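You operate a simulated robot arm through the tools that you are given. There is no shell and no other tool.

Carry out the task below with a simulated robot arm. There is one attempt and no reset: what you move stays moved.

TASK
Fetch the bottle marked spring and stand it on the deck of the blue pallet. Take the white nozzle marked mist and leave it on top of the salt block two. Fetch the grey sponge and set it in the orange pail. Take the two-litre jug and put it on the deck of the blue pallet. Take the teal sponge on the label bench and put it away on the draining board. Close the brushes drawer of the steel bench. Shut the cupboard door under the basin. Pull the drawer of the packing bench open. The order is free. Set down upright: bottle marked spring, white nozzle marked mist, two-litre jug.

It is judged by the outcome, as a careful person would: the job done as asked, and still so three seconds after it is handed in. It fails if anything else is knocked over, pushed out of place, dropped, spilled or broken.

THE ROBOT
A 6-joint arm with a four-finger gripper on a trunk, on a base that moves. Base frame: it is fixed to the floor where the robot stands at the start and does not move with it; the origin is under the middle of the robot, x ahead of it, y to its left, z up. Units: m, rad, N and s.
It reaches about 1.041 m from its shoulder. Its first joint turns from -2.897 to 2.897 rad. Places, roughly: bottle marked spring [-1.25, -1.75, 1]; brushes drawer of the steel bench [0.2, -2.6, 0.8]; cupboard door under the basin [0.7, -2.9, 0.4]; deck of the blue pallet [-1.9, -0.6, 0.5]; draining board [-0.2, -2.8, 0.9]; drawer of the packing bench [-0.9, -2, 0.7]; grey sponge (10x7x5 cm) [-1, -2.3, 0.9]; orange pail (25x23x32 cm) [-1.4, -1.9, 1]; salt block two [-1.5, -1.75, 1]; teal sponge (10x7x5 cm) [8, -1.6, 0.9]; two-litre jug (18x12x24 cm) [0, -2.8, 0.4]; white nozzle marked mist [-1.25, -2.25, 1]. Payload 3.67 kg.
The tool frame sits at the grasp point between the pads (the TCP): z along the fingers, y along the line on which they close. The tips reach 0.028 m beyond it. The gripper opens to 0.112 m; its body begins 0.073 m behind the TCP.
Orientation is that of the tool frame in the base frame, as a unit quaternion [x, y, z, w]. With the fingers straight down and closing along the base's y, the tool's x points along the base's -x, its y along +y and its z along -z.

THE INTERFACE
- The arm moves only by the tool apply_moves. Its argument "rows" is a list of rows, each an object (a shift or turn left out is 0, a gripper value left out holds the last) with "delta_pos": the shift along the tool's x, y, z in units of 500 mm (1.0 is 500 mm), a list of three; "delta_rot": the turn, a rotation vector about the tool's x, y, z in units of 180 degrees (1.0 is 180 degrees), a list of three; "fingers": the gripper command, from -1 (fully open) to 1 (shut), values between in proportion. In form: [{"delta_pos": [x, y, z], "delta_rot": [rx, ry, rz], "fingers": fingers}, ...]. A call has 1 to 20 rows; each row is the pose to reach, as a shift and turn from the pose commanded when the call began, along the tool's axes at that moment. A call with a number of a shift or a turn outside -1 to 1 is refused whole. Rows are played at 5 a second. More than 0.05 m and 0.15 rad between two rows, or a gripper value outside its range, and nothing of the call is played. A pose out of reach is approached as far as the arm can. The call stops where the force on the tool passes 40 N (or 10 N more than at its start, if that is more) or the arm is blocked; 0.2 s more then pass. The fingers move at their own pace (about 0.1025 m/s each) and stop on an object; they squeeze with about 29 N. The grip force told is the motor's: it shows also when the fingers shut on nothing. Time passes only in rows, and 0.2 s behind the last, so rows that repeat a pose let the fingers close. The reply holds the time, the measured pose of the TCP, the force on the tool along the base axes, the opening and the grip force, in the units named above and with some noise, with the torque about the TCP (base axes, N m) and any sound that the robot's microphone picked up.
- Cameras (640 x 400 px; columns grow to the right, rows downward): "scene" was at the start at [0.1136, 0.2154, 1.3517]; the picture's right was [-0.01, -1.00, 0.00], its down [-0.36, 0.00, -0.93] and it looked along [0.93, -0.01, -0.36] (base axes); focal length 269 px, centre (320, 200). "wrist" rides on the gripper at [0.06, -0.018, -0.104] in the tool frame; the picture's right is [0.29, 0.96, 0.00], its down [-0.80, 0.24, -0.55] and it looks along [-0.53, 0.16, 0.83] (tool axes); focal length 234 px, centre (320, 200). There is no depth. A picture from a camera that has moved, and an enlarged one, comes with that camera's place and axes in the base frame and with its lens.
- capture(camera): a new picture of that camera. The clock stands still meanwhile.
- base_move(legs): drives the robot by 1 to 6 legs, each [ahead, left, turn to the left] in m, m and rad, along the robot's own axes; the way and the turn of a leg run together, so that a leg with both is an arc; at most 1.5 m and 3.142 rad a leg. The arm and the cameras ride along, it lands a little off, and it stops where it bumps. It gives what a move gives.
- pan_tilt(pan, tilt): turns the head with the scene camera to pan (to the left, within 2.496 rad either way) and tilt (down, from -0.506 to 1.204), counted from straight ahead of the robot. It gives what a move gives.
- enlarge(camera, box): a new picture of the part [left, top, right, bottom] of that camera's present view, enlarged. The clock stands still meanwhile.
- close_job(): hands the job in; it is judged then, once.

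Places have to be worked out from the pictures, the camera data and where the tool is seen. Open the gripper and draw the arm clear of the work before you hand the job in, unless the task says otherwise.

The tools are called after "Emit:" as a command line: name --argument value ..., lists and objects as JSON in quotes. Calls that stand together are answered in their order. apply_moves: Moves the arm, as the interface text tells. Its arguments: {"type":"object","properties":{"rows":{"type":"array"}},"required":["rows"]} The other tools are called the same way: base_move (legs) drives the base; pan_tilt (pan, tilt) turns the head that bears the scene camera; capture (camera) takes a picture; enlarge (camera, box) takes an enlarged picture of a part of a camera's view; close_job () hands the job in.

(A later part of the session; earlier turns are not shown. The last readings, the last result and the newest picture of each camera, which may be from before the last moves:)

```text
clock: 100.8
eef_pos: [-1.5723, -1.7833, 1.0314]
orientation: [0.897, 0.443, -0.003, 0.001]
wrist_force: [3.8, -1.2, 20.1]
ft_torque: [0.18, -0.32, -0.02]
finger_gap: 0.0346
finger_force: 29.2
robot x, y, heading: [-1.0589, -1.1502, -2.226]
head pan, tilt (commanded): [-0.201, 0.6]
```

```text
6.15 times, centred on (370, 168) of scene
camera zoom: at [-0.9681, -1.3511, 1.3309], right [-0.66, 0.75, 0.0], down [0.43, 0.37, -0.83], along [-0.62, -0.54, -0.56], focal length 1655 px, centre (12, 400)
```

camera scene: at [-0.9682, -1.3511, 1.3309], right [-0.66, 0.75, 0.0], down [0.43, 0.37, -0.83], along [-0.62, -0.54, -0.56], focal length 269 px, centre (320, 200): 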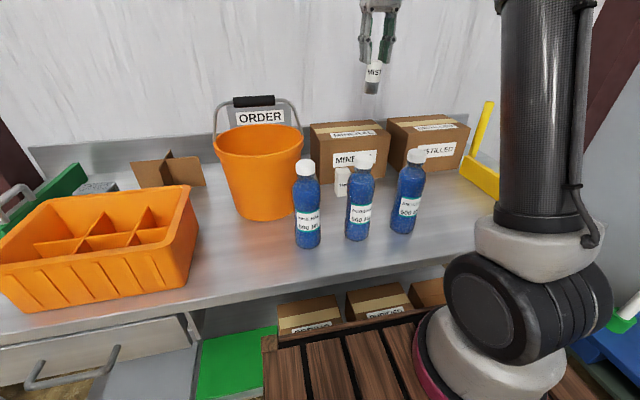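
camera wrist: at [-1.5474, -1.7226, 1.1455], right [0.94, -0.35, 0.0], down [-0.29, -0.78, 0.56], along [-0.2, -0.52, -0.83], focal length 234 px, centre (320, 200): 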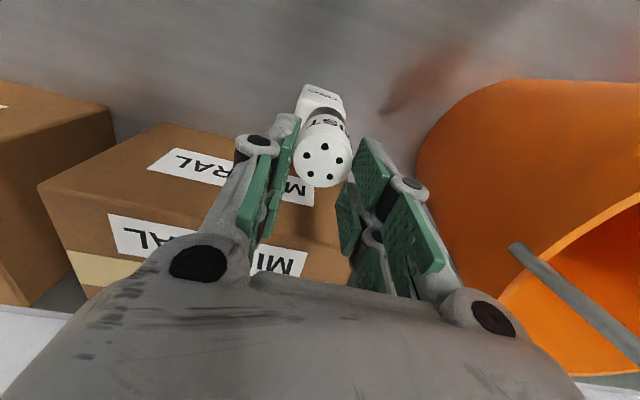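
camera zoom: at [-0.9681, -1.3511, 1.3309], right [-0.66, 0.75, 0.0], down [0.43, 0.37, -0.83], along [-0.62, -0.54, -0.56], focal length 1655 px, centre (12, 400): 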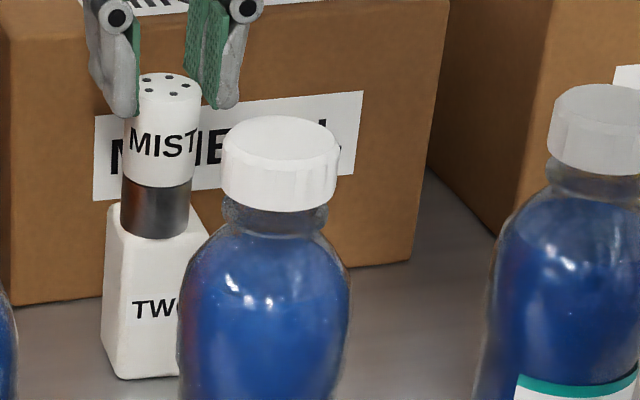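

Contact at 20 N with the nozzle centred. I ease up 1.5 mm and open the fingers gently.

Emit:
apply_moves --rows '[{"delta_pos": [0, 0, -0.003]}, {"delta_pos": [0, 0, -0.003]}, {"delta_pos": [0, 0, -0.003], "fingers": 0.2}, {"delta_pos": [0, 0, -0.003], "fingers": -0.1}, {"delta_pos": [0, 0, -0.003], "fingers": -0.3}, {"delta_pos": [0, 0, -0.003], "fingers": -0.3}]'

Emit:
enlarge --camera "scene" --box '[345, 135, 395, 200]'

Emit:
capture --camera "wrist"

```text
clock: 102.2
eef_pos: [-1.5716, -1.7834, 1.03]
orientation: [0.897, 0.443, -0.001, 0.0]
wrist_force: [0.0, -0.1, -0.1]
ft_torque: [-0.01, -0.01, -0.02]
finger_gap: 0.0728
finger_force: 0.1
robot x, y, heading: [-1.0616, -1.1497, -2.224]
head pan, tilt (commanded): [-0.201, 0.6]
```

```text
6.15 times, centred on (370, 168) of scene
camera zoom: at [-0.9687, -1.3516, 1.3309], right [-0.66, 0.75, 0.0], down [0.43, 0.37, -0.83], along [-0.62, -0.54, -0.57], focal length 1655 px, centre (12, 400)
```

zoom: 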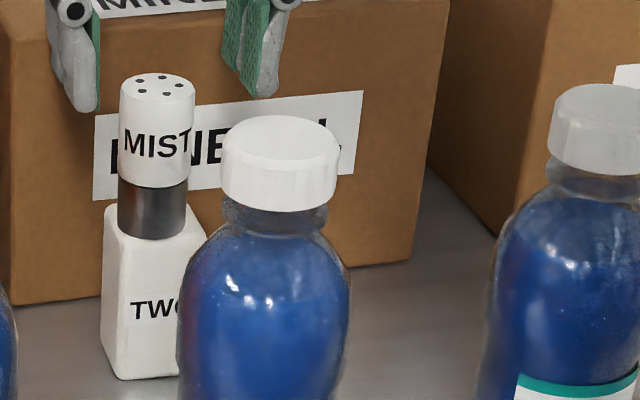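

```text
taken
camera wrist: at [-1.5497, -1.7224, 1.1338], right [0.94, -0.35, 0.0], down [-0.29, -0.78, 0.56], along [-0.2, -0.52, -0.83], focal length 234 px, centre (320, 200)
```

wrist: 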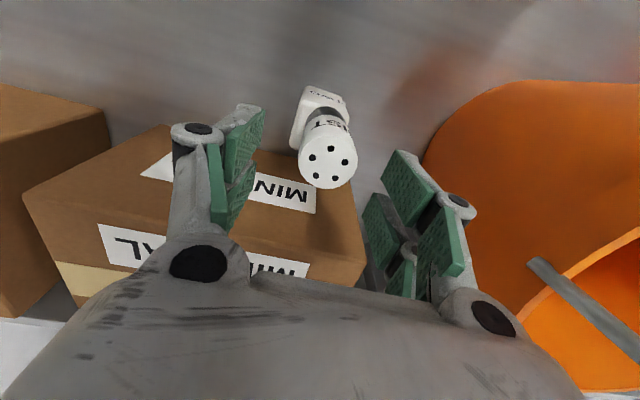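

The nozzle stands on salt block two. I raise the tool straight up and back.

Emit:
apply_moves --rows '[{"delta_pos": [0, 0, -0.05]}, {"delta_pos": [0, 0, -0.12]}, {"delta_pos": [0, 0, -0.2]}, {"delta_pos": [0, 0, -0.29]}, {"delta_pos": [0, 0, -0.38]}, {"delta_pos": [0, 0, -0.46]}, {"delta_pos": [0.07, 0, -0.5]}, {"delta_pos": [0.15, 0, -0.54]}, {"delta_pos": [0.24, 0, -0.54]}, {"delta_pos": [0.33, 0, -0.54]}]'

Emit:
enlarge --camera "scene" --box '[300, 110, 420, 210]'

Emit:
capture --camera "wrist"

```text
clock: 104.3
eef_pos: [-1.4691, -1.6513, 1.2988]
orientation: [0.897, 0.442, 0.0, 0.0]
wrist_force: [-0.6, -1.0, -0.4]
ft_torque: [0.07, -0.04, -0.01]
finger_gap: 0.0726
finger_force: 0.2
robot x, y, heading: [-1.0619, -1.1483, -2.228]
head pan, tilt (commanded): [-0.201, 0.6]
```

```text
4.00 times, centred on (360, 160) of scene
camera zoom: at [-0.969, -1.3522, 1.3308], right [-0.66, 0.75, 0.0], down [0.43, 0.37, -0.82], along [-0.62, -0.54, -0.57], focal length 1076 px, centre (160, 360)
```

zoom: 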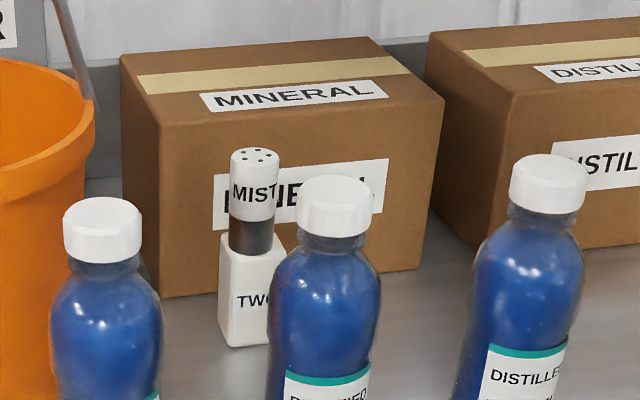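

```text
taken
camera wrist: at [-1.4478, -1.5916, 1.4016], right [0.94, -0.35, 0.0], down [-0.29, -0.78, 0.55], along [-0.2, -0.52, -0.83], focal length 234 px, centre (320, 200)
```

wrist: 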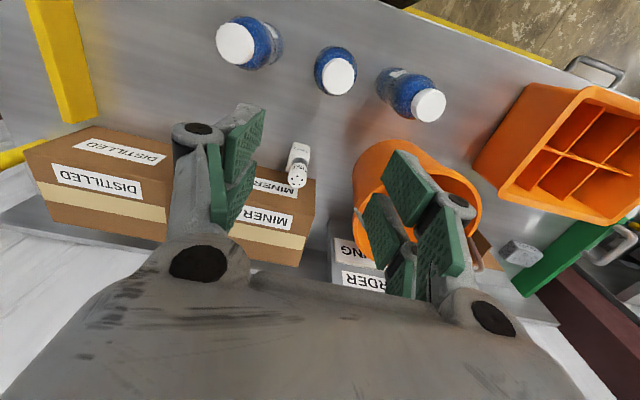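

Nozzle job is done. Next the grey sponge near (-1.06,-2.31): I slide the base left ~0.69 m along the bench and look.

Emit:
base_move --legs '[[-0.03, 0.0, 0], [0, 0.69, 0.0]]'

Emit:
apply_moves --rows '[{"delta_pos": [-0.05, 0.0, 0.03], "fingers": -1}, {"delta_pos": [-0.1, 0.0, 0.06]}, {"delta_pos": [-0.15, 0.0, 0.09]}]'

Emit:
capture --camera "wrist"

Emit:
pan_tilt --pan 0 --tilt 0.6

Emit:
capture --camera "scene"

```text
clock: 108.7
eef_pos: [-0.8925, -2.0567, 1.2995]
orientation: [0.897, 0.442, -0.001, 0.0]
wrist_force: [-0.6, -0.6, -0.8]
ft_torque: [0.0, -0.02, 0.0]
finger_gap: 0.0726
finger_force: 0.1
robot x, y, heading: [-0.4854, -1.5533, -2.222]
head pan, tilt (commanded): [-0.201, 0.6]
```

```text
clock: 109.5
eef_pos: [-0.936, -2.1163, 1.2544]
orientation: [0.897, 0.442, -0.002, 0.001]
wrist_force: [0.5, -0.2, -0.1]
ft_torque: [-0.08, 0.04, -0.02]
finger_gap: 0.1118
finger_force: 0.0
robot x, y, heading: [-0.4812, -1.5538, -2.222]
head pan, tilt (commanded): [-0.201, 0.6]
```

```text
taken
camera wrist: at [-0.913, -2.0558, 1.3577], right [0.94, -0.35, 0.0], down [-0.29, -0.78, 0.56], along [-0.2, -0.52, -0.83], focal length 234 px, centre (320, 200)
```

wrist: 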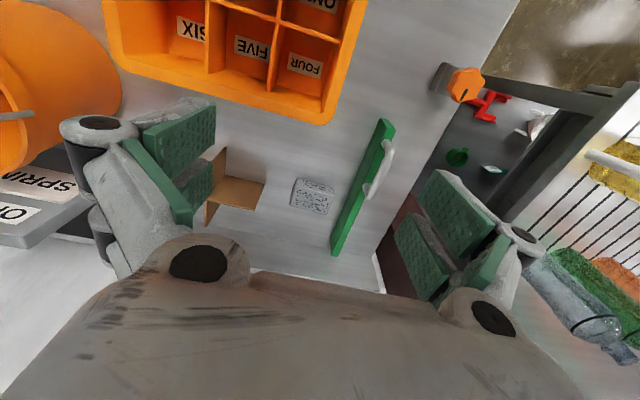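

```text
clock: 110.2
eef_pos: [-0.9362, -2.117, 1.253]
orientation: [0.897, 0.442, -0.001, 0.0]
wrist_force: [1.0, 0.8, 0.7]
ft_torque: [0.01, 0.01, -0.01]
finger_gap: 0.1121
finger_force: 0.0
robot x, y, heading: [-0.4823, -1.5518, -2.224]
head pan, tilt (commanded): [0.0, 0.6]
```

```text
taken
camera scene: at [-0.3778, -1.769, 1.3309], right [-0.79, 0.61, 0.0], down [0.34, 0.45, -0.83], along [-0.5, -0.65, -0.56], focal length 269 px, centre (320, 200)
```

scene: 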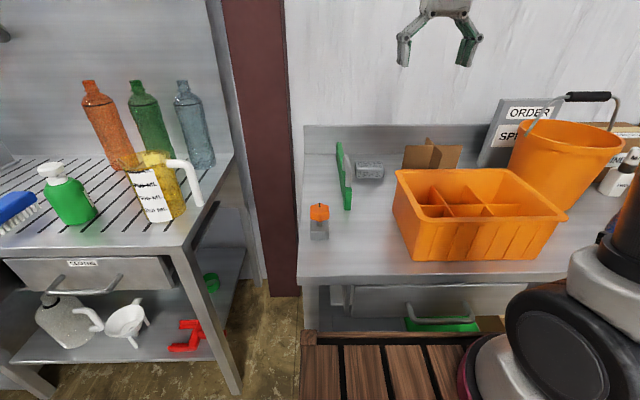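

I see the grey sponge between the cardboard cross and the green board. I enlarge it for exact corners.

Emit:
enlarge --camera "wrist" --box '[240, 120, 420, 260]'

```text
2.86 times, centred on (330, 190) of wrist
camera zoom: at [-0.913, -2.0561, 1.3573], right [0.94, -0.35, 0.0], down [-0.29, -0.78, 0.56], along [-0.2, -0.52, -0.83], focal length 669 px, centre (291, 229)
```

zoom: 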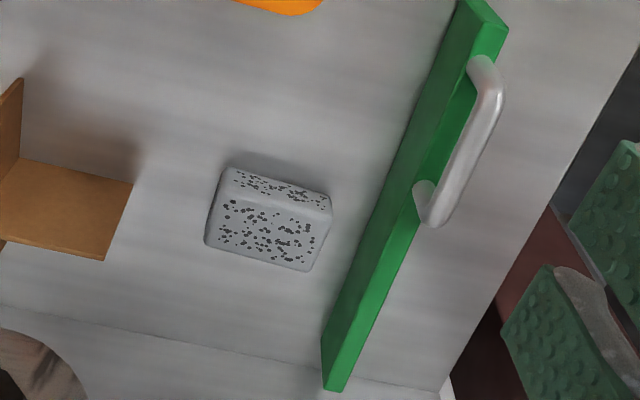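

The sponge's long side runs roughly along the bench; its centre is (-1.042,-2.336), top z≈0.90. I advance 4 cm and rotate the tool about −98° around its axis so the fingers close across the sponge's 7 cm side.

Emit:
base_move --legs '[[0.035, 0, 0]]'

Emit:
apply_moves --rows '[{"delta_rot": [0, 0, -0.045]}, {"delta_rot": [0, 0, -0.09]}, {"delta_rot": [0, 0, -0.135]}, {"delta_rot": [0, 0, -0.18]}, {"delta_rot": [0, 0, -0.225]}, {"delta_rot": [0, 0, -0.27]}, {"delta_rot": [0, 0, -0.315]}, {"delta_rot": [0, 0, -0.36]}, {"delta_rot": [0, 0, -0.405]}, {"delta_rot": [0, 0, -0.45]}, {"delta_rot": [0, 0, -0.495]}, {"delta_rot": [0, 0, -0.54]}]'

Emit:
capture --camera "wrist"

```text
clock: 111.0
eef_pos: [-0.9564, -2.1436, 1.2548]
orientation: [0.897, 0.443, -0.001, 0.001]
wrist_force: [0.0, 0.2, 0.0]
ft_torque: [-0.01, 0.04, 0.01]
finger_gap: 0.112
finger_force: 0.1
robot x, y, heading: [-0.5041, -1.5817, -2.224]
head pan, tilt (commanded): [0.0, 0.6]
```

```text
clock: 113.6
eef_pos: [-0.9562, -2.1434, 1.2535]
orientation: [0.261, 0.965, 0.0, -0.001]
wrist_force: [0.8, -0.3, 0.1]
ft_torque: [-0.01, -0.02, 0.01]
finger_gap: 0.1116
finger_force: 0.0
robot x, y, heading: [-0.5086, -1.5836, -2.223]
head pan, tilt (commanded): [0.0, 0.6]
```

```text
taken
camera wrist: at [-1.0172, -2.1269, 1.3568], right [0.23, 0.97, 0.0], down [0.81, -0.19, 0.55], along [0.54, -0.13, -0.83], focal length 234 px, centre (320, 200)
```

wrist: 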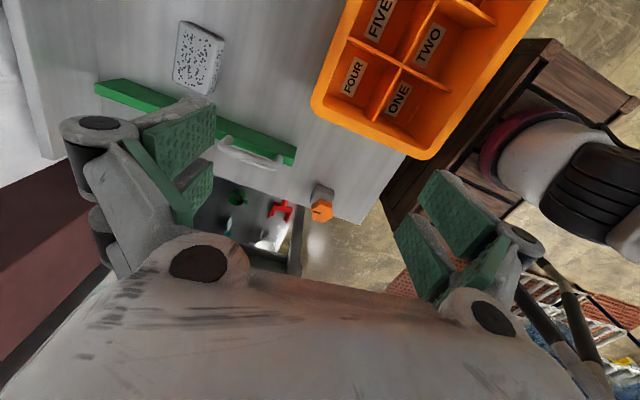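

The tool is rotated and the sponge re-measured at about (-1.046,-2.336). I move over it at z≈1.05.

Emit:
apply_moves --rows '[{"delta_pos": [-0.008, -0.07, 0.05]}, {"delta_pos": [-0.016, -0.14, 0.1]}, {"delta_pos": [-0.024, -0.21, 0.15]}, {"delta_pos": [-0.032, -0.28, 0.2]}, {"delta_pos": [-0.038, -0.35, 0.25]}, {"delta_pos": [-0.042, -0.42, 0.31]}, {"delta_pos": [-0.042, -0.42, 0.4]}]'

Emit:
capture --camera "wrist"

Emit:
capture --camera "scene"

```text
clock: 115.2
eef_pos: [-1.0422, -2.3349, 1.0534]
orientation: [0.262, 0.965, -0.001, -0.001]
wrist_force: [0.1, 0.6, 1.2]
ft_torque: [-0.01, 0.02, 0.02]
finger_gap: 0.112
finger_force: 0.0
robot x, y, heading: [-0.5075, -1.5787, -2.222]
head pan, tilt (commanded): [0.0, 0.6]
```

```text
taken
camera wrist: at [-1.1026, -2.3185, 1.1557], right [0.23, 0.97, 0.0], down [0.81, -0.19, 0.55], along [0.54, -0.13, -0.83], focal length 234 px, centre (320, 200)
```

wrist: 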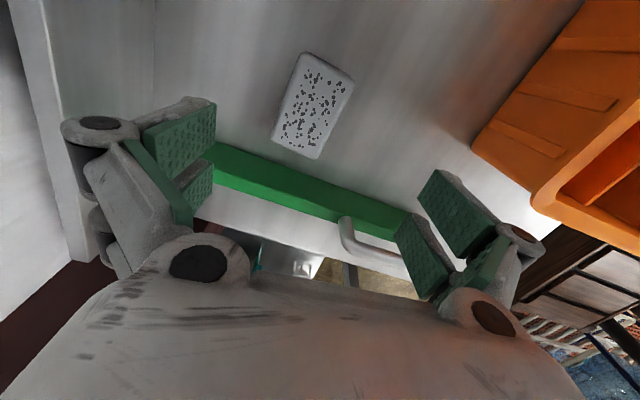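

```text
taken
camera scene: at [-0.3987, -1.7961, 1.3309], right [-0.79, 0.61, 0.0], down [0.34, 0.45, -0.83], along [-0.5, -0.65, -0.56], focal length 269 px, centre (320, 200)
```

scene: 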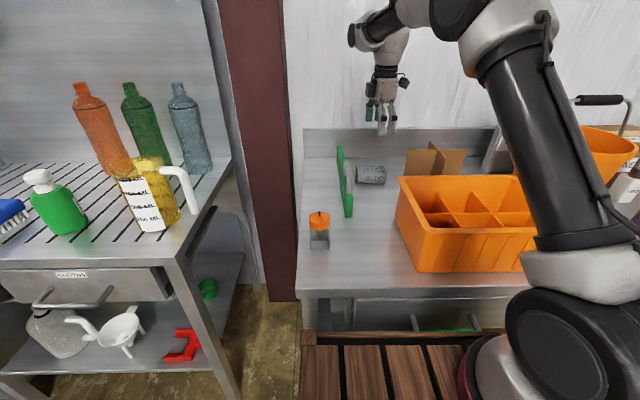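

The sponge sits about 8 mm and a few degrees off the tool; I correct that and descend around it to z≈0.888.

Emit:
apply_moves --rows '[{"delta_pos": [0.012, -0.012, 0.0], "delta_rot": [0, 0, 0.035]}, {"delta_pos": [0.012, -0.012, 0.08], "delta_rot": [0, 0, 0.035]}, {"delta_pos": [0.012, -0.012, 0.16], "delta_rot": [0, 0, 0.035]}, {"delta_pos": [0.012, -0.012, 0.23], "delta_rot": [0, 0, 0.035]}]'

Emit:
capture --camera "wrist"

```text
clock: 116.2
eef_pos: [-1.0529, -2.3387, 0.9407]
orientation: [0.315, 0.949, -0.001, 0.0]
wrist_force: [0.5, 0.2, 0.1]
ft_torque: [-0.04, 0.01, 0.0]
finger_gap: 0.1118
finger_force: 0.0
robot x, y, heading: [-0.5047, -1.5797, -2.225]
head pan, tilt (commanded): [0.0, 0.6]
```

```text
taken
camera wrist: at [-1.1116, -2.3147, 1.0436], right [0.34, 0.94, 0.0], down [0.78, -0.28, 0.55], along [0.52, -0.19, -0.83], focal length 234 px, centre (320, 200)
```

wrist: 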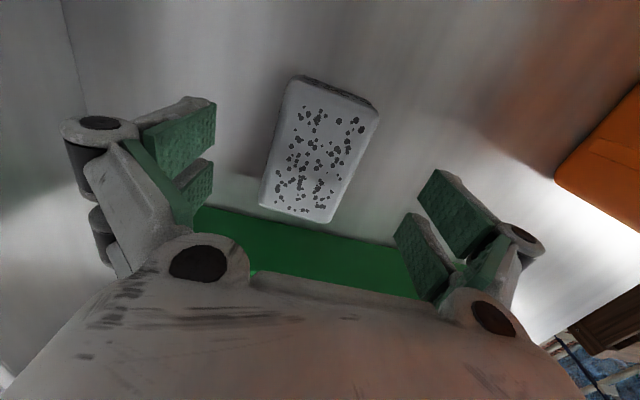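

Well centred. I descend the last 5 cm and close the fingers.

Emit:
apply_moves --rows '[{"delta_pos": [0.008, 0.0, 0.05]}, {"delta_pos": [0.008, 0.0, 0.1]}, {"delta_pos": [0.008, 0.0, 0.1], "fingers": 1}, {"delta_pos": [0.008, 0.0, 0.1]}, {"delta_pos": [0.008, 0.0, 0.1]}, {"delta_pos": [0.008, 0.0, 0.1]}, {"delta_pos": [0.008, 0.0, 0.1]}]'

Emit:
capture --camera "wrist"

```text
clock: 117.8
eef_pos: [-1.0584, -2.3355, 0.8902]
orientation: [0.313, 0.95, -0.001, 0.0]
wrist_force: [0.1, 2.1, 5.2]
ft_torque: [-0.03, 0.03, -0.05]
finger_gap: 0.063
finger_force: 28.8
robot x, y, heading: [-0.5083, -1.5818, -2.228]
head pan, tilt (commanded): [0.0, 0.6]
```

```text
taken
camera wrist: at [-1.1176, -2.3119, 0.9934], right [0.34, 0.94, 0.0], down [0.78, -0.28, 0.55], along [0.52, -0.19, -0.83], focal length 234 px, centre (320, 200)
```

wrist: 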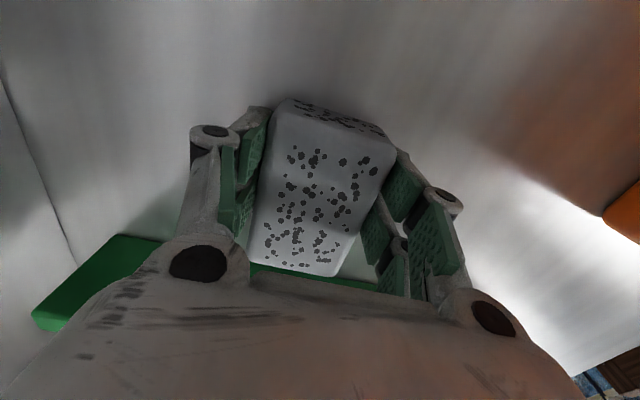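

The sponge is gripped (0.063 m). I lift slowly and check.

Emit:
apply_moves --rows '[{"delta_pos": [0, 0, -0.03]}, {"delta_pos": [0, 0, -0.07]}, {"delta_pos": [0, 0, -0.12]}, {"delta_pos": [0, 0, -0.18]}, {"delta_pos": [0, 0, -0.26]}, {"delta_pos": [0, 0, -0.34]}]'

Emit:
capture --camera "wrist"

Emit:
capture --camera "scene"

```text
clock: 119.2
eef_pos: [-1.0592, -2.3352, 1.061]
orientation: [0.314, 0.95, 0.001, -0.001]
wrist_force: [0.4, -0.7, -0.4]
ft_torque: [0.01, -0.03, 0.02]
finger_gap: 0.0629
finger_force: 29.2
robot x, y, heading: [-0.5045, -1.5784, -2.223]
head pan, tilt (commanded): [0.0, 0.6]
```

```text
taken
camera wrist: at [-1.1168, -2.3117, 1.1647], right [0.34, 0.94, 0.0], down [0.78, -0.28, 0.55], along [0.52, -0.19, -0.83], focal length 234 px, centre (320, 200)
```

wrist: 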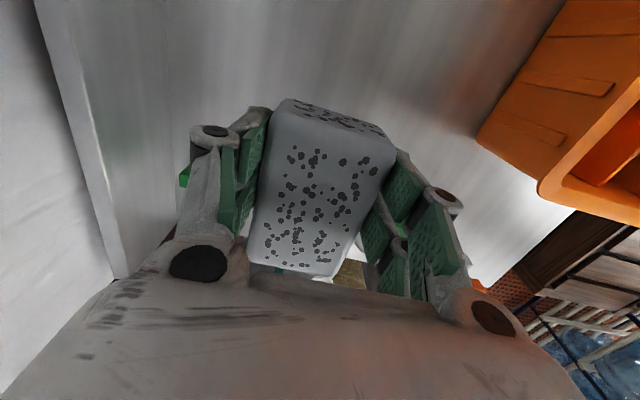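

```text
taken
camera scene: at [-0.3991, -1.7968, 1.3308], right [-0.79, 0.61, 0.0], down [0.34, 0.45, -0.82], along [-0.5, -0.65, -0.57], focal length 269 px, centre (320, 200)
```

scene: 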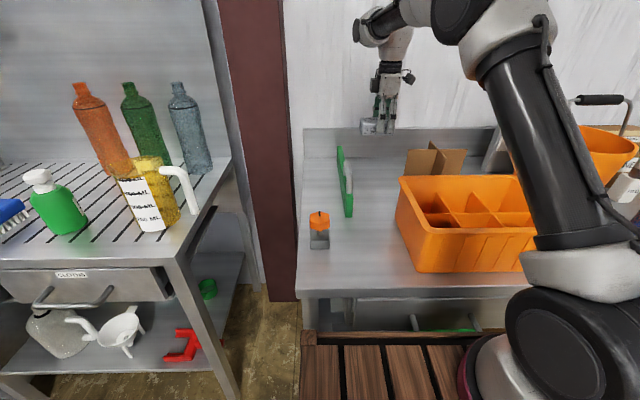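

The sponge is up. The pail's handle stands up across its middle, so I will insert the sponge tilted from the front under the handle. First I raise, retract, move the base right to the pail, and look.

Emit:
apply_moves --rows '[{"delta_pos": [0, 0.04, -0.08]}, {"delta_pos": [0, 0.09, -0.16]}, {"delta_pos": [0, 0.14, -0.24]}, {"delta_pos": [0, 0.2, -0.31]}, {"delta_pos": [0, 0.27, -0.38]}, {"delta_pos": [0, 0.34, -0.44]}, {"delta_pos": [0, 0.42, -0.48]}, {"delta_pos": [0, 0.5, -0.48]}]'

Emit:
base_move --legs '[[-0.05, 0, 0], [0, -0.46, 0]]'

Emit:
pan_tilt --pan -0.2 --tilt 0.5

Emit:
capture --camera "scene"

Emit:
capture --camera "wrist"

```text
clock: 121.0
eef_pos: [-0.9099, -2.1341, 1.298]
orientation: [0.314, 0.949, 0.001, -0.001]
wrist_force: [-0.1, -0.6, -0.6]
ft_torque: [0.09, -0.03, 0.01]
finger_gap: 0.0631
finger_force: 29.2
robot x, y, heading: [-0.4996, -1.5822, -2.225]
head pan, tilt (commanded): [0.0, 0.6]
```

```text
clock: 124.3
eef_pos: [-1.2478, -1.8115, 1.2991]
orientation: [0.314, 0.949, -0.001, -0.001]
wrist_force: [0.2, 0.3, 0.1]
ft_torque: [-0.03, 0.02, -0.02]
finger_gap: 0.063
finger_force: 29.4
robot x, y, heading: [-0.8424, -1.26, -2.221]
head pan, tilt (commanded): [0.0, 0.6]
```

```text
clock: 125.1
eef_pos: [-1.2476, -1.8102, 1.2987]
orientation: [0.314, 0.95, -0.001, -0.001]
wrist_force: [1.2, -0.1, 0.2]
ft_torque: [0.01, 0.0, -0.03]
finger_gap: 0.0627
finger_force: 28.3
robot x, y, heading: [-0.8439, -1.2593, -2.227]
head pan, tilt (commanded): [-0.201, 0.499]
```

```text
taken
camera scene: at [-0.7533, -1.4629, 1.3399], right [-0.66, 0.75, 0.0], down [0.36, 0.32, -0.88], along [-0.66, -0.58, -0.48], focal length 269 px, centre (320, 200)
```

scene: 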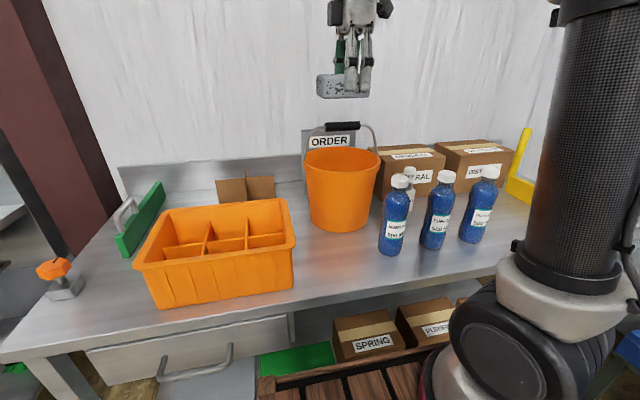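

```text
taken
camera wrist: at [-1.3067, -1.7871, 1.4021], right [0.34, 0.94, 0.0], down [0.78, -0.28, 0.55], along [0.52, -0.19, -0.83], focal length 234 px, centre (320, 200)
```

wrist: 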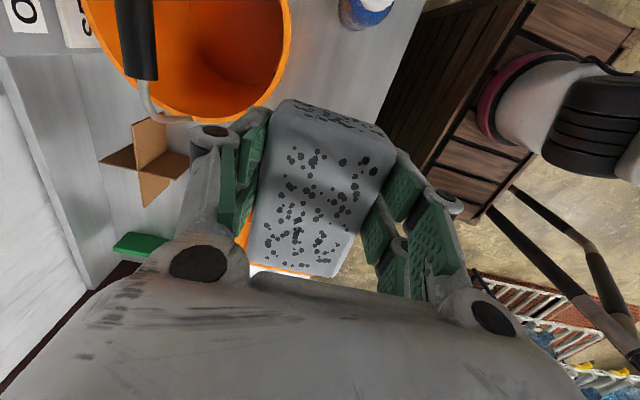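

The pail's rim centre is about (-1.383,-1.914) at z≈1.065, handle upright in the lateral plane (top 1.17). I tilt the tool 25° so the fingers point down and ahead, and shift to the start of the insertion line.

Emit:
apply_moves --rows '[{"delta_rot": [0.045, 0, 0]}, {"delta_rot": [0.09, 0, 0]}, {"delta_rot": [0.139, 0, 0]}, {"delta_pos": [0.05, -0.03, 0.02], "delta_rot": [0.139, 0, 0]}, {"delta_pos": [0.09, -0.075, 0.054], "delta_rot": [0.139, 0, 0]}]'

Emit:
capture --camera "wrist"

Emit:
capture --camera "scene"

```text
refused: row 3 steps farther than a row can; nothing moved
```

```text
taken
camera wrist: at [-1.3067, -1.7871, 1.4021], right [0.34, 0.94, 0.0], down [0.78, -0.28, 0.55], along [0.52, -0.19, -0.83], focal length 234 px, centre (320, 200)
```

wrist: 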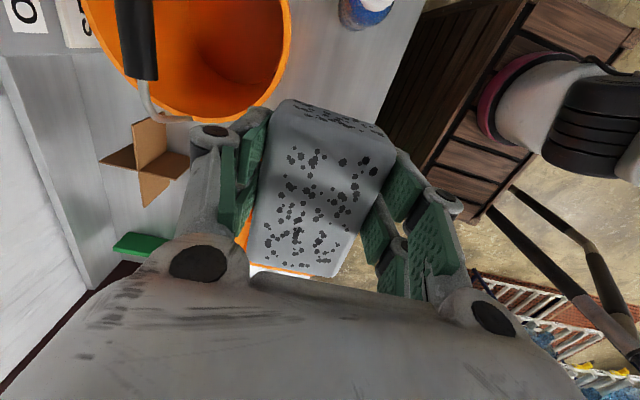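

```text
taken
camera scene: at [-0.7533, -1.4629, 1.3399], right [-0.66, 0.75, 0.0], down [0.36, 0.32, -0.88], along [-0.66, -0.58, -0.48], focal length 269 px, centre (320, 200)
```

scene: 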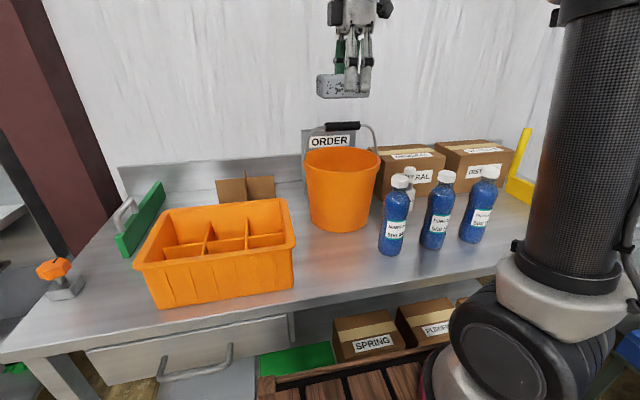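

One rotation step was too large; I replay with four smaller ones.

Emit:
apply_moves --rows '[{"delta_rot": [0.036, 0, 0]}, {"delta_rot": [0.072, 0, 0]}, {"delta_rot": [0.106, 0, 0]}, {"delta_rot": [0.139, 0, 0]}, {"delta_pos": [0.05, -0.03, 0.02], "delta_rot": [0.139, 0, 0]}, {"delta_pos": [0.09, -0.075, 0.054], "delta_rot": [0.139, 0, 0]}]'

Emit:
capture --camera "wrist"

Emit:
capture --camera "scene"

```text
clock: 126.5
eef_pos: [-1.3072, -1.815, 1.2728]
orientation: [0.307, 0.926, -0.208, -0.068]
wrist_force: [1.0, -0.3, 0.3]
ft_torque: [0.0, 0.03, -0.03]
finger_gap: 0.0632
finger_force: 28.2
robot x, y, heading: [-0.8399, -1.2575, -2.222]
head pan, tilt (commanded): [-0.201, 0.499]
```

```text
taken
camera wrist: at [-1.3382, -1.7551, 1.3736], right [0.28, 0.87, -0.41], down [0.91, -0.11, 0.4], along [0.3, -0.48, -0.82], focal length 234 px, centre (320, 200)
```

wrist: 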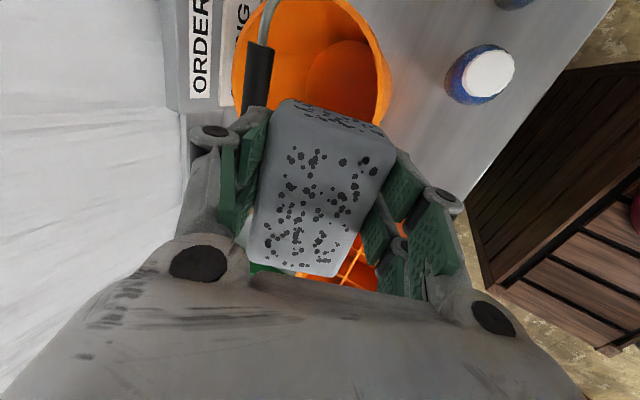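

```text
taken
camera scene: at [-0.753, -1.4627, 1.34], right [-0.66, 0.75, 0.0], down [0.36, 0.31, -0.88], along [-0.66, -0.58, -0.48], focal length 269 px, centre (320, 200)
```

scene: 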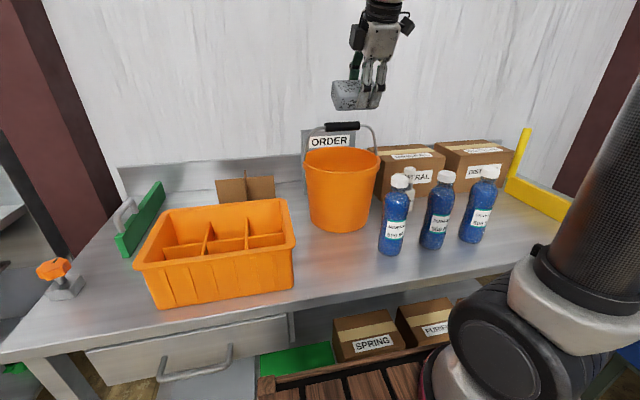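

The tilt is right. I advance 0.14 m along the tool axis and check the clearance to rim and handle.

Emit:
apply_moves --rows '[{"delta_pos": [0, 0, 0.07]}, {"delta_pos": [0, 0, 0.14]}, {"delta_pos": [0, 0, 0.21]}, {"delta_pos": [0, 0, 0.28]}]'

Emit:
capture --camera "wrist"

Emit:
enlarge --camera "scene" --box '[270, 50, 430, 250]'

```text
clock: 127.5
eef_pos: [-1.3419, -1.8616, 1.1468]
orientation: [0.306, 0.927, -0.208, -0.068]
wrist_force: [0.5, 0.4, 1.0]
ft_torque: [-0.01, 0.03, -0.01]
finger_gap: 0.0628
finger_force: 28.6
robot x, y, heading: [-0.8455, -1.2602, -2.221]
head pan, tilt (commanded): [-0.201, 0.499]
```

```text
taken
camera wrist: at [-1.3735, -1.8016, 1.2478], right [0.28, 0.87, -0.41], down [0.91, -0.11, 0.4], along [0.3, -0.48, -0.82], focal length 234 px, centre (320, 200)
```

wrist: 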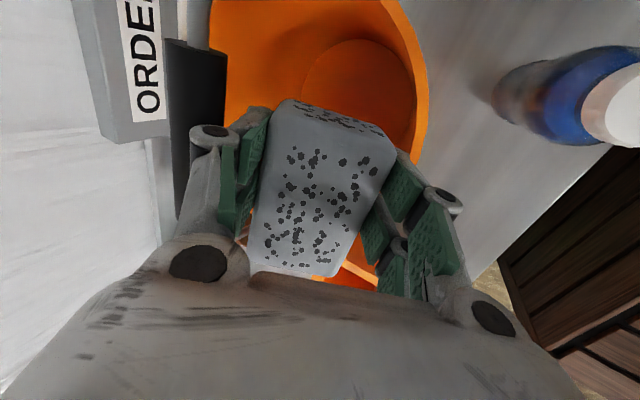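

```text
2.00 times, centred on (350, 150) of scene
camera zoom: at [-0.7531, -1.4625, 1.34], right [-0.66, 0.75, 0.0], down [0.36, 0.31, -0.88], along [-0.66, -0.58, -0.48], focal length 538 px, centre (260, 300)
```

zoom: 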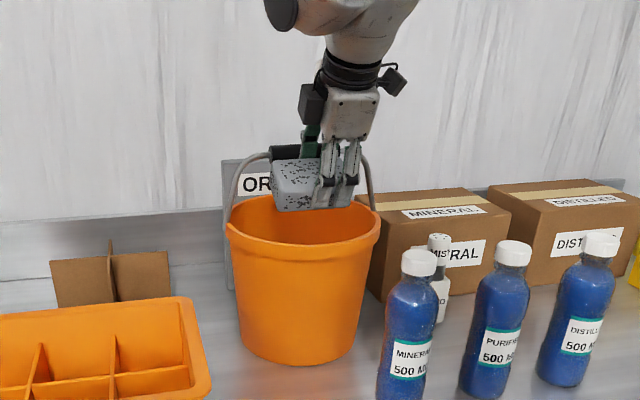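

The handle grip leaves only ~5–7 mm beside the knuckles in this orientation. I back out, untilt, and turn the tool back 90° so its narrow side passes between handle and front rim.

Emit:
apply_moves --rows '[{"delta_pos": [0, 0, -0.07]}, {"delta_pos": [0, 0, -0.14]}, {"delta_pos": [0, 0, -0.21]}, {"delta_pos": [0, 0, -0.28]}, {"delta_pos": [0, 0, -0.3], "delta_rot": [-0.036, 0, 0]}, {"delta_pos": [0, 0, -0.3], "delta_rot": [-0.072, 0, 0]}, {"delta_pos": [0, 0, -0.3], "delta_rot": [-0.106, 0, 0]}, {"delta_pos": [0, 0, -0.3], "delta_rot": [-0.139, 0, 0]}]'

Emit:
apply_moves --rows '[{"delta_rot": [0, 0, 0.045]}, {"delta_rot": [0, 0, 0.09]}, {"delta_rot": [0, 0, 0.135]}, {"delta_rot": [0, 0, 0.18]}, {"delta_rot": [0, 0, 0.225]}, {"delta_rot": [0, 0, 0.27]}, {"delta_rot": [0, 0, 0.315]}, {"delta_rot": [0, 0, 0.36]}, {"delta_rot": [0, 0, 0.405]}, {"delta_rot": [0, 0, 0.45]}, {"delta_rot": [0, 0, 0.495]}, {"delta_rot": [0, 0, 0.502]}]'

Emit:
capture --camera "wrist"

```text
clock: 129.3
eef_pos: [-1.3035, -1.8098, 1.2817]
orientation: [0.313, 0.95, 0.0, -0.001]
wrist_force: [-0.3, 0.6, 0.1]
ft_torque: [-0.04, 0.02, 0.0]
finger_gap: 0.0634
finger_force: 29.3
robot x, y, heading: [-0.8424, -1.2558, -2.224]
head pan, tilt (commanded): [-0.201, 0.499]
```

```text
clock: 131.9
eef_pos: [-1.3039, -1.8096, 1.2813]
orientation: [0.895, 0.447, 0.0, 0.0]
wrist_force: [0.0, -0.1, -0.5]
ft_torque: [0.01, 0.02, -0.03]
finger_gap: 0.0632
finger_force: 28.7
robot x, y, heading: [-0.8392, -1.2602, -2.22]
head pan, tilt (commanded): [-0.201, 0.499]
```

```text
taken
camera wrist: at [-1.2825, -1.7493, 1.384], right [0.94, -0.35, 0.0], down [-0.29, -0.78, 0.56], along [-0.19, -0.52, -0.83], focal length 234 px, centre (320, 200)
```

wrist: 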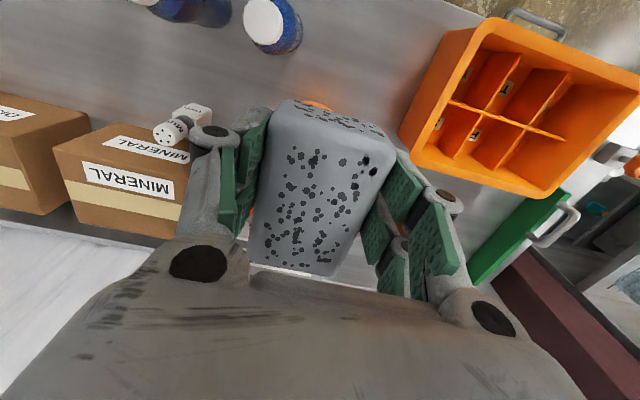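

Now I tilt 25° about the other axis, fingers down and ahead, at the start of the new insertion line.

Emit:
apply_moves --rows '[{"delta_pos": [0.01, 0.001, 0.004], "delta_rot": [0, -0.036, 0]}, {"delta_pos": [0.022, 0.002, 0.008], "delta_rot": [0, -0.072, 0]}, {"delta_pos": [0.022, 0.002, 0.008], "delta_rot": [0, -0.106, 0]}, {"delta_pos": [0.022, 0.002, 0.008], "delta_rot": [0, -0.139, 0]}]'

Emit:
capture --camera "wrist"

Emit:
enlarge --camera "scene" --box '[270, 50, 430, 250]'

```text
clock: 132.9
eef_pos: [-1.2972, -1.8029, 1.2769]
orientation: [0.873, 0.436, -0.195, 0.097]
wrist_force: [-0.4, -0.1, -0.4]
ft_torque: [-0.04, 0.03, 0.04]
finger_gap: 0.0631
finger_force: 29.1
robot x, y, heading: [-0.8454, -1.2593, -2.226]
head pan, tilt (commanded): [-0.201, 0.499]
```

```text
taken
camera wrist: at [-1.2523, -1.7101, 1.345], right [0.92, -0.37, -0.12], down [-0.1, -0.53, 0.84], along [-0.37, -0.76, -0.53], focal length 234 px, centre (320, 200)
```

wrist: 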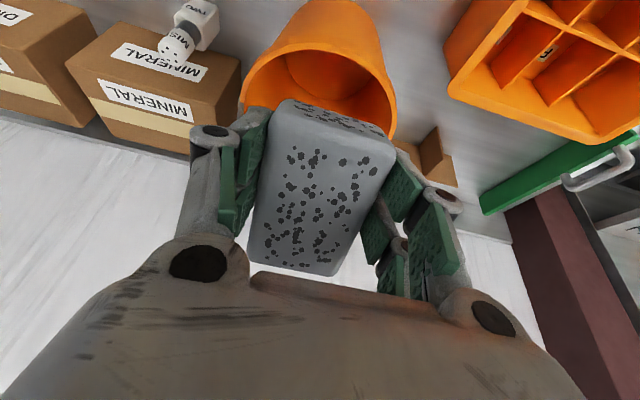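

```text
2.00 times, centred on (350, 150) of scene
camera zoom: at [-0.7534, -1.4632, 1.3399], right [-0.66, 0.75, 0.0], down [0.36, 0.31, -0.88], along [-0.66, -0.58, -0.48], focal length 538 px, centre (260, 300)
```

zoom: 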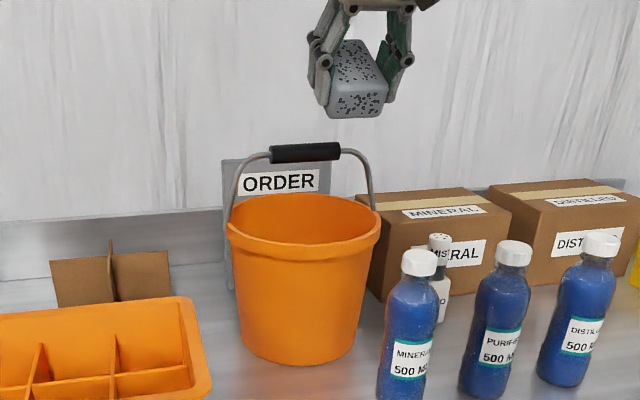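

The front rim lies about 5.5 cm to the robot side of the insertion axis, as planned. I advance 0.1 m and check again.

Emit:
apply_moves --rows '[{"delta_pos": [0, 0, 0.07]}, {"delta_pos": [0, 0, 0.14]}, {"delta_pos": [0, 0, 0.21]}]'

Emit:
capture --camera "wrist"

Emit:
enlarge --camera "scene" --box '[270, 50, 430, 250]'

```text
clock: 133.7
eef_pos: [-1.3227, -1.839, 1.1844]
orientation: [0.873, 0.436, -0.195, 0.098]
wrist_force: [-0.5, 1.0, -0.7]
ft_torque: [-0.01, -0.01, 0.01]
finger_gap: 0.063
finger_force: 29.2
robot x, y, heading: [-0.8424, -1.2574, -2.226]
head pan, tilt (commanded): [-0.201, 0.499]
```

```text
taken
camera wrist: at [-1.2789, -1.7463, 1.2521], right [0.92, -0.37, -0.12], down [-0.1, -0.53, 0.84], along [-0.37, -0.76, -0.53], focal length 234 px, centre (320, 200)
```

wrist: 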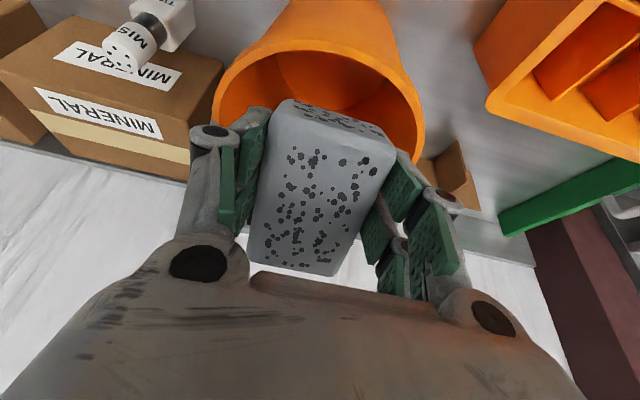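

```text
2.00 times, centred on (350, 150) of scene
camera zoom: at [-0.7531, -1.4626, 1.34], right [-0.66, 0.75, 0.0], down [0.36, 0.31, -0.88], along [-0.66, -0.58, -0.48], focal length 538 px, centre (260, 300)
```

zoom: 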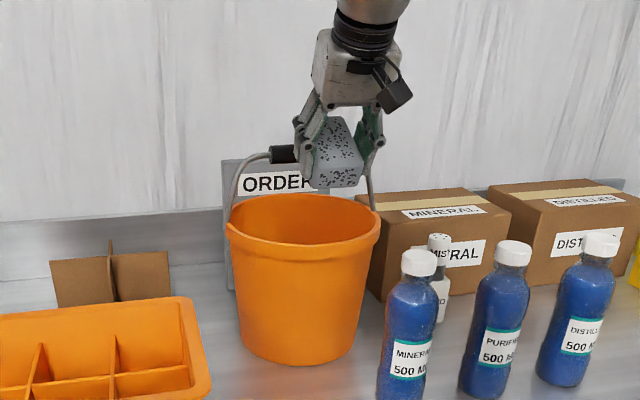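

Lateral alignment is good and the rim clearance holds. I continue inserting in small steps, watching forces.

Emit:
apply_moves --rows '[{"delta_pos": [0, 0, 0.03]}, {"delta_pos": [0, 0, 0.06]}, {"delta_pos": [0, 0, 0.09]}, {"delta_pos": [0, 0, 0.12]}]'

Emit:
capture --camera "wrist"

Emit:
enlarge --camera "scene" --box '[270, 50, 430, 250]'

```text
clock: 134.7
eef_pos: [-1.3388, -1.8587, 1.1281]
orientation: [0.873, 0.436, -0.196, 0.097]
wrist_force: [0.0, 0.3, -0.2]
ft_torque: [0.0, -0.01, 0.04]
finger_gap: 0.0632
finger_force: 28.9
robot x, y, heading: [-0.8405, -1.2568, -2.23]
head pan, tilt (commanded): [-0.201, 0.499]
```

```text
taken
camera wrist: at [-1.2941, -1.767, 1.1955], right [0.92, -0.37, -0.12], down [-0.1, -0.53, 0.84], along [-0.37, -0.76, -0.53], focal length 234 px, centre (320, 200)
```

wrist: 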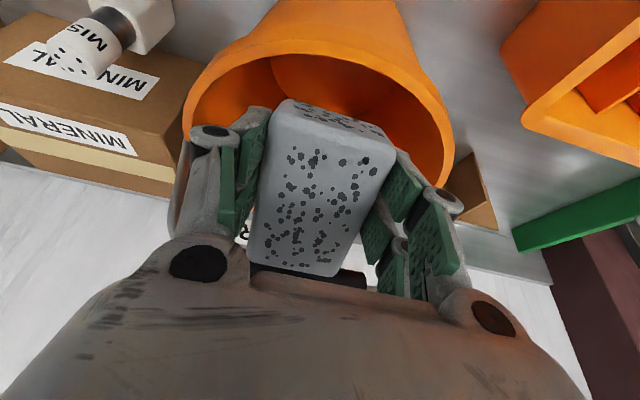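

```text
2.00 times, centred on (350, 150) of scene
camera zoom: at [-0.7532, -1.4628, 1.34], right [-0.66, 0.75, 0.0], down [0.36, 0.31, -0.88], along [-0.66, -0.58, -0.48], focal length 538 px, centre (260, 300)
```

zoom: 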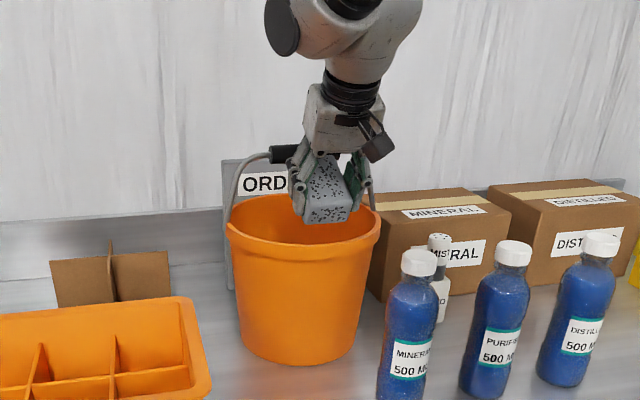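

Clear so far. I insert another 5 cm.

Emit:
apply_moves --rows '[{"delta_pos": [0, 0, 0.03]}, {"delta_pos": [0, 0, 0.06]}, {"delta_pos": [0, 0, 0.09]}, {"delta_pos": [0, 0, 0.12]}]'

Emit:
capture --camera "wrist"

Emit:
enlarge --camera "scene" --box '[270, 50, 430, 250]'

```text
clock: 135.7
eef_pos: [-1.3553, -1.8781, 1.074]
orientation: [0.873, 0.436, -0.195, 0.096]
wrist_force: [0.2, 0.2, 0.7]
ft_torque: [0.0, 0.03, -0.01]
finger_gap: 0.063
finger_force: 28.4
robot x, y, heading: [-0.8431, -1.2568, -2.222]
head pan, tilt (commanded): [-0.201, 0.499]
```

```text
taken
camera wrist: at [-1.3101, -1.7866, 1.1412], right [0.92, -0.37, -0.12], down [-0.1, -0.53, 0.84], along [-0.37, -0.76, -0.53], focal length 234 px, centre (320, 200)
```

wrist: 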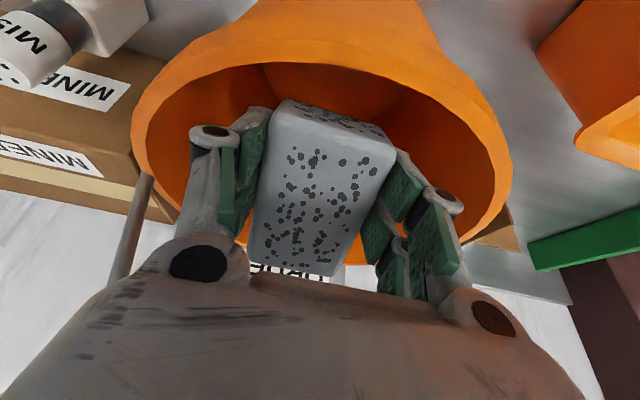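

```text
2.00 times, centred on (350, 150) of scene
camera zoom: at [-0.7532, -1.4628, 1.34], right [-0.66, 0.75, 0.0], down [0.36, 0.31, -0.88], along [-0.66, -0.58, -0.48], focal length 538 px, centre (260, 300)
```

zoom: 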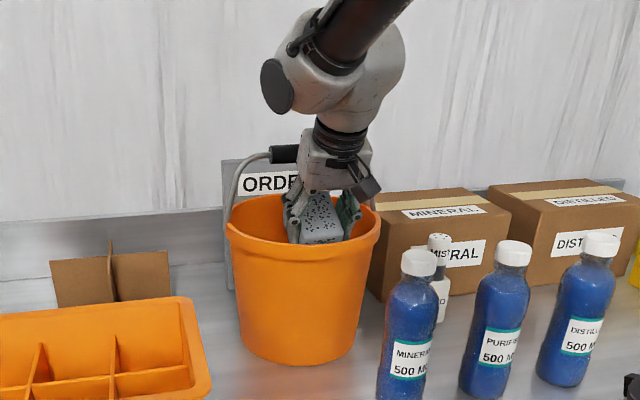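

Sponge is entering the pail freely. I insert 4 cm more, then release.

Emit:
apply_moves --rows '[{"delta_pos": [0, 0, 0.03]}, {"delta_pos": [0, 0, 0.06]}, {"delta_pos": [0, 0, 0.08]}]'

Emit:
capture --camera "wrist"

Emit:
enlarge --camera "scene" --box '[270, 50, 430, 250]'

```text
clock: 136.5
eef_pos: [-1.3645, -1.8923, 1.0379]
orientation: [0.873, 0.436, -0.195, 0.096]
wrist_force: [-0.8, 0.5, 0.8]
ft_torque: [0.05, 0.01, 0.01]
finger_gap: 0.0631
finger_force: 28.7
robot x, y, heading: [-0.8413, -1.2555, -2.218]
head pan, tilt (commanded): [-0.201, 0.499]
```

```text
taken
camera wrist: at [-1.3202, -1.801, 1.1054], right [0.92, -0.37, -0.12], down [-0.1, -0.53, 0.84], along [-0.37, -0.76, -0.53], focal length 234 px, centre (320, 200)
```

wrist: 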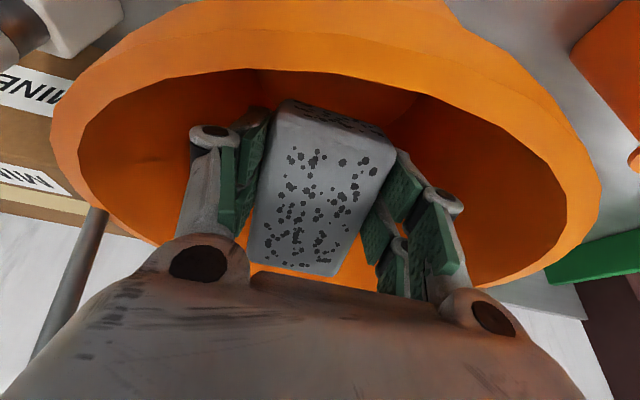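

```text
2.00 times, centred on (350, 150) of scene
camera zoom: at [-0.7533, -1.4628, 1.34], right [-0.66, 0.75, 0.0], down [0.36, 0.31, -0.88], along [-0.66, -0.58, -0.48], focal length 538 px, centre (260, 300)
```

zoom: 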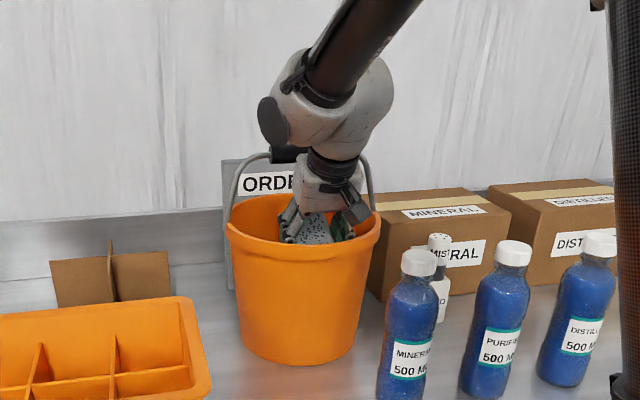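

The sponge is below the rim inside the pail. I open the fingers moderately to release it.

Emit:
apply_moves --rows '[{"delta_pos": [0, 0, 0], "fingers": -0.3}, {"delta_pos": [0, 0, 0], "fingers": -0.5}, {"delta_pos": [0, 0, 0], "fingers": -0.5}, {"delta_pos": [0, 0, 0], "fingers": -0.5}]'

Emit:
capture --camera "wrist"

```text
clock: 137.5
eef_pos: [-1.3652, -1.8928, 1.0371]
orientation: [0.873, 0.436, -0.195, 0.096]
wrist_force: [0.2, -0.6, -0.4]
ft_torque: [0.05, -0.01, 0.03]
finger_gap: 0.0841
finger_force: 0.0
robot x, y, heading: [-0.8441, -1.2572, -2.221]
head pan, tilt (commanded): [-0.201, 0.499]
```

```text
taken
camera wrist: at [-1.3201, -1.8011, 1.1053], right [0.92, -0.37, -0.12], down [-0.1, -0.53, 0.84], along [-0.37, -0.76, -0.53], focal length 234 px, centre (320, 200)
```

wrist: 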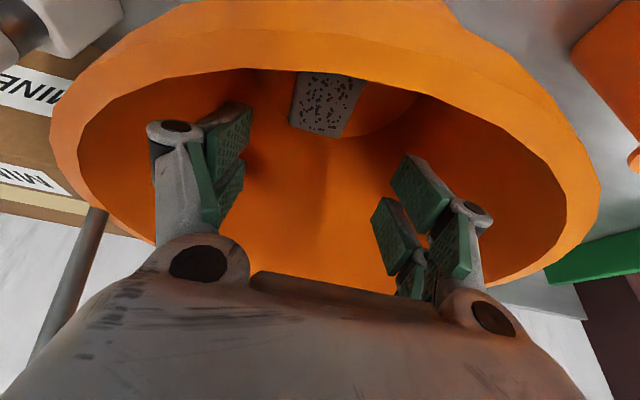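

The sponge lies in the pail. I retreat along the same line and untilt.

Emit:
apply_moves --rows '[{"delta_pos": [0, 0, -0.06]}, {"delta_pos": [0, 0, -0.12]}, {"delta_pos": [0, 0, -0.18]}, {"delta_pos": [0, 0, -0.26]}, {"delta_pos": [0, 0, -0.34]}, {"delta_pos": [0, 0, -0.42]}, {"delta_pos": [0, 0, -0.5]}, {"delta_pos": [0, 0, -0.56]}, {"delta_pos": [0, 0, -0.56], "delta_rot": [0, 0.036, 0]}, {"delta_pos": [0, 0, -0.56], "delta_rot": [0, 0.072, 0]}, {"delta_pos": [0, 0, -0.56], "delta_rot": [0, 0.106, 0]}, {"delta_pos": [0, 0, -0.56], "delta_rot": [0, 0.139, 0]}]'

Emit:
capture --camera "wrist"

Emit:
capture --camera "scene"

```text
clock: 140.1
eef_pos: [-1.2927, -1.798, 1.2914]
orientation: [0.895, 0.447, 0.0, -0.001]
wrist_force: [-0.2, 0.6, 0.1]
ft_torque: [-0.04, 0.02, -0.02]
finger_gap: 0.0839
finger_force: 0.1
robot x, y, heading: [-0.8449, -1.2588, -2.223]
head pan, tilt (commanded): [-0.201, 0.499]
```

```text
taken
camera wrist: at [-1.2707, -1.7368, 1.395], right [0.94, -0.34, 0.0], down [-0.29, -0.78, 0.55], along [-0.19, -0.52, -0.83], focal length 234 px, centre (320, 200)
```

wrist: 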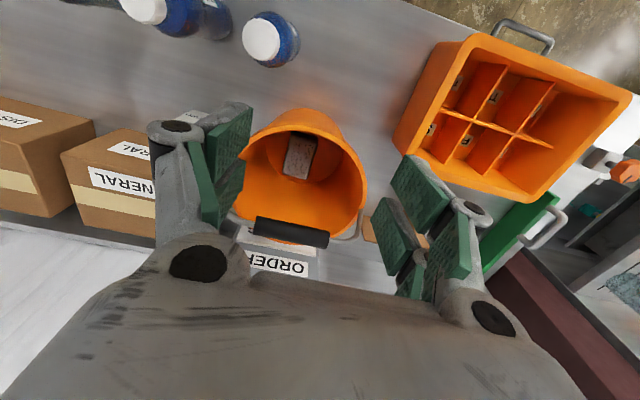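

```text
taken
camera scene: at [-0.7532, -1.4626, 1.34], right [-0.66, 0.75, 0.0], down [0.36, 0.31, -0.88], along [-0.66, -0.58, -0.48], focal length 269 px, centre (320, 200)
```

scene: 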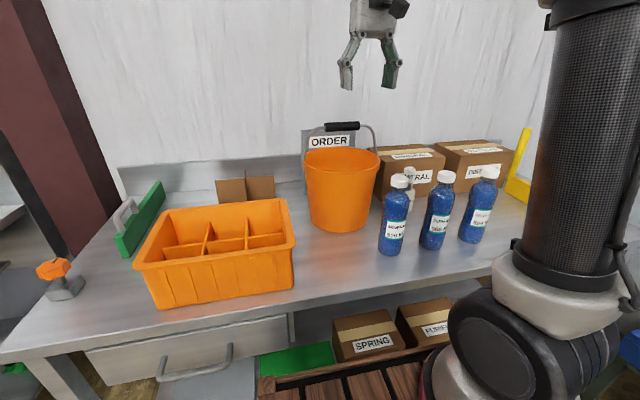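

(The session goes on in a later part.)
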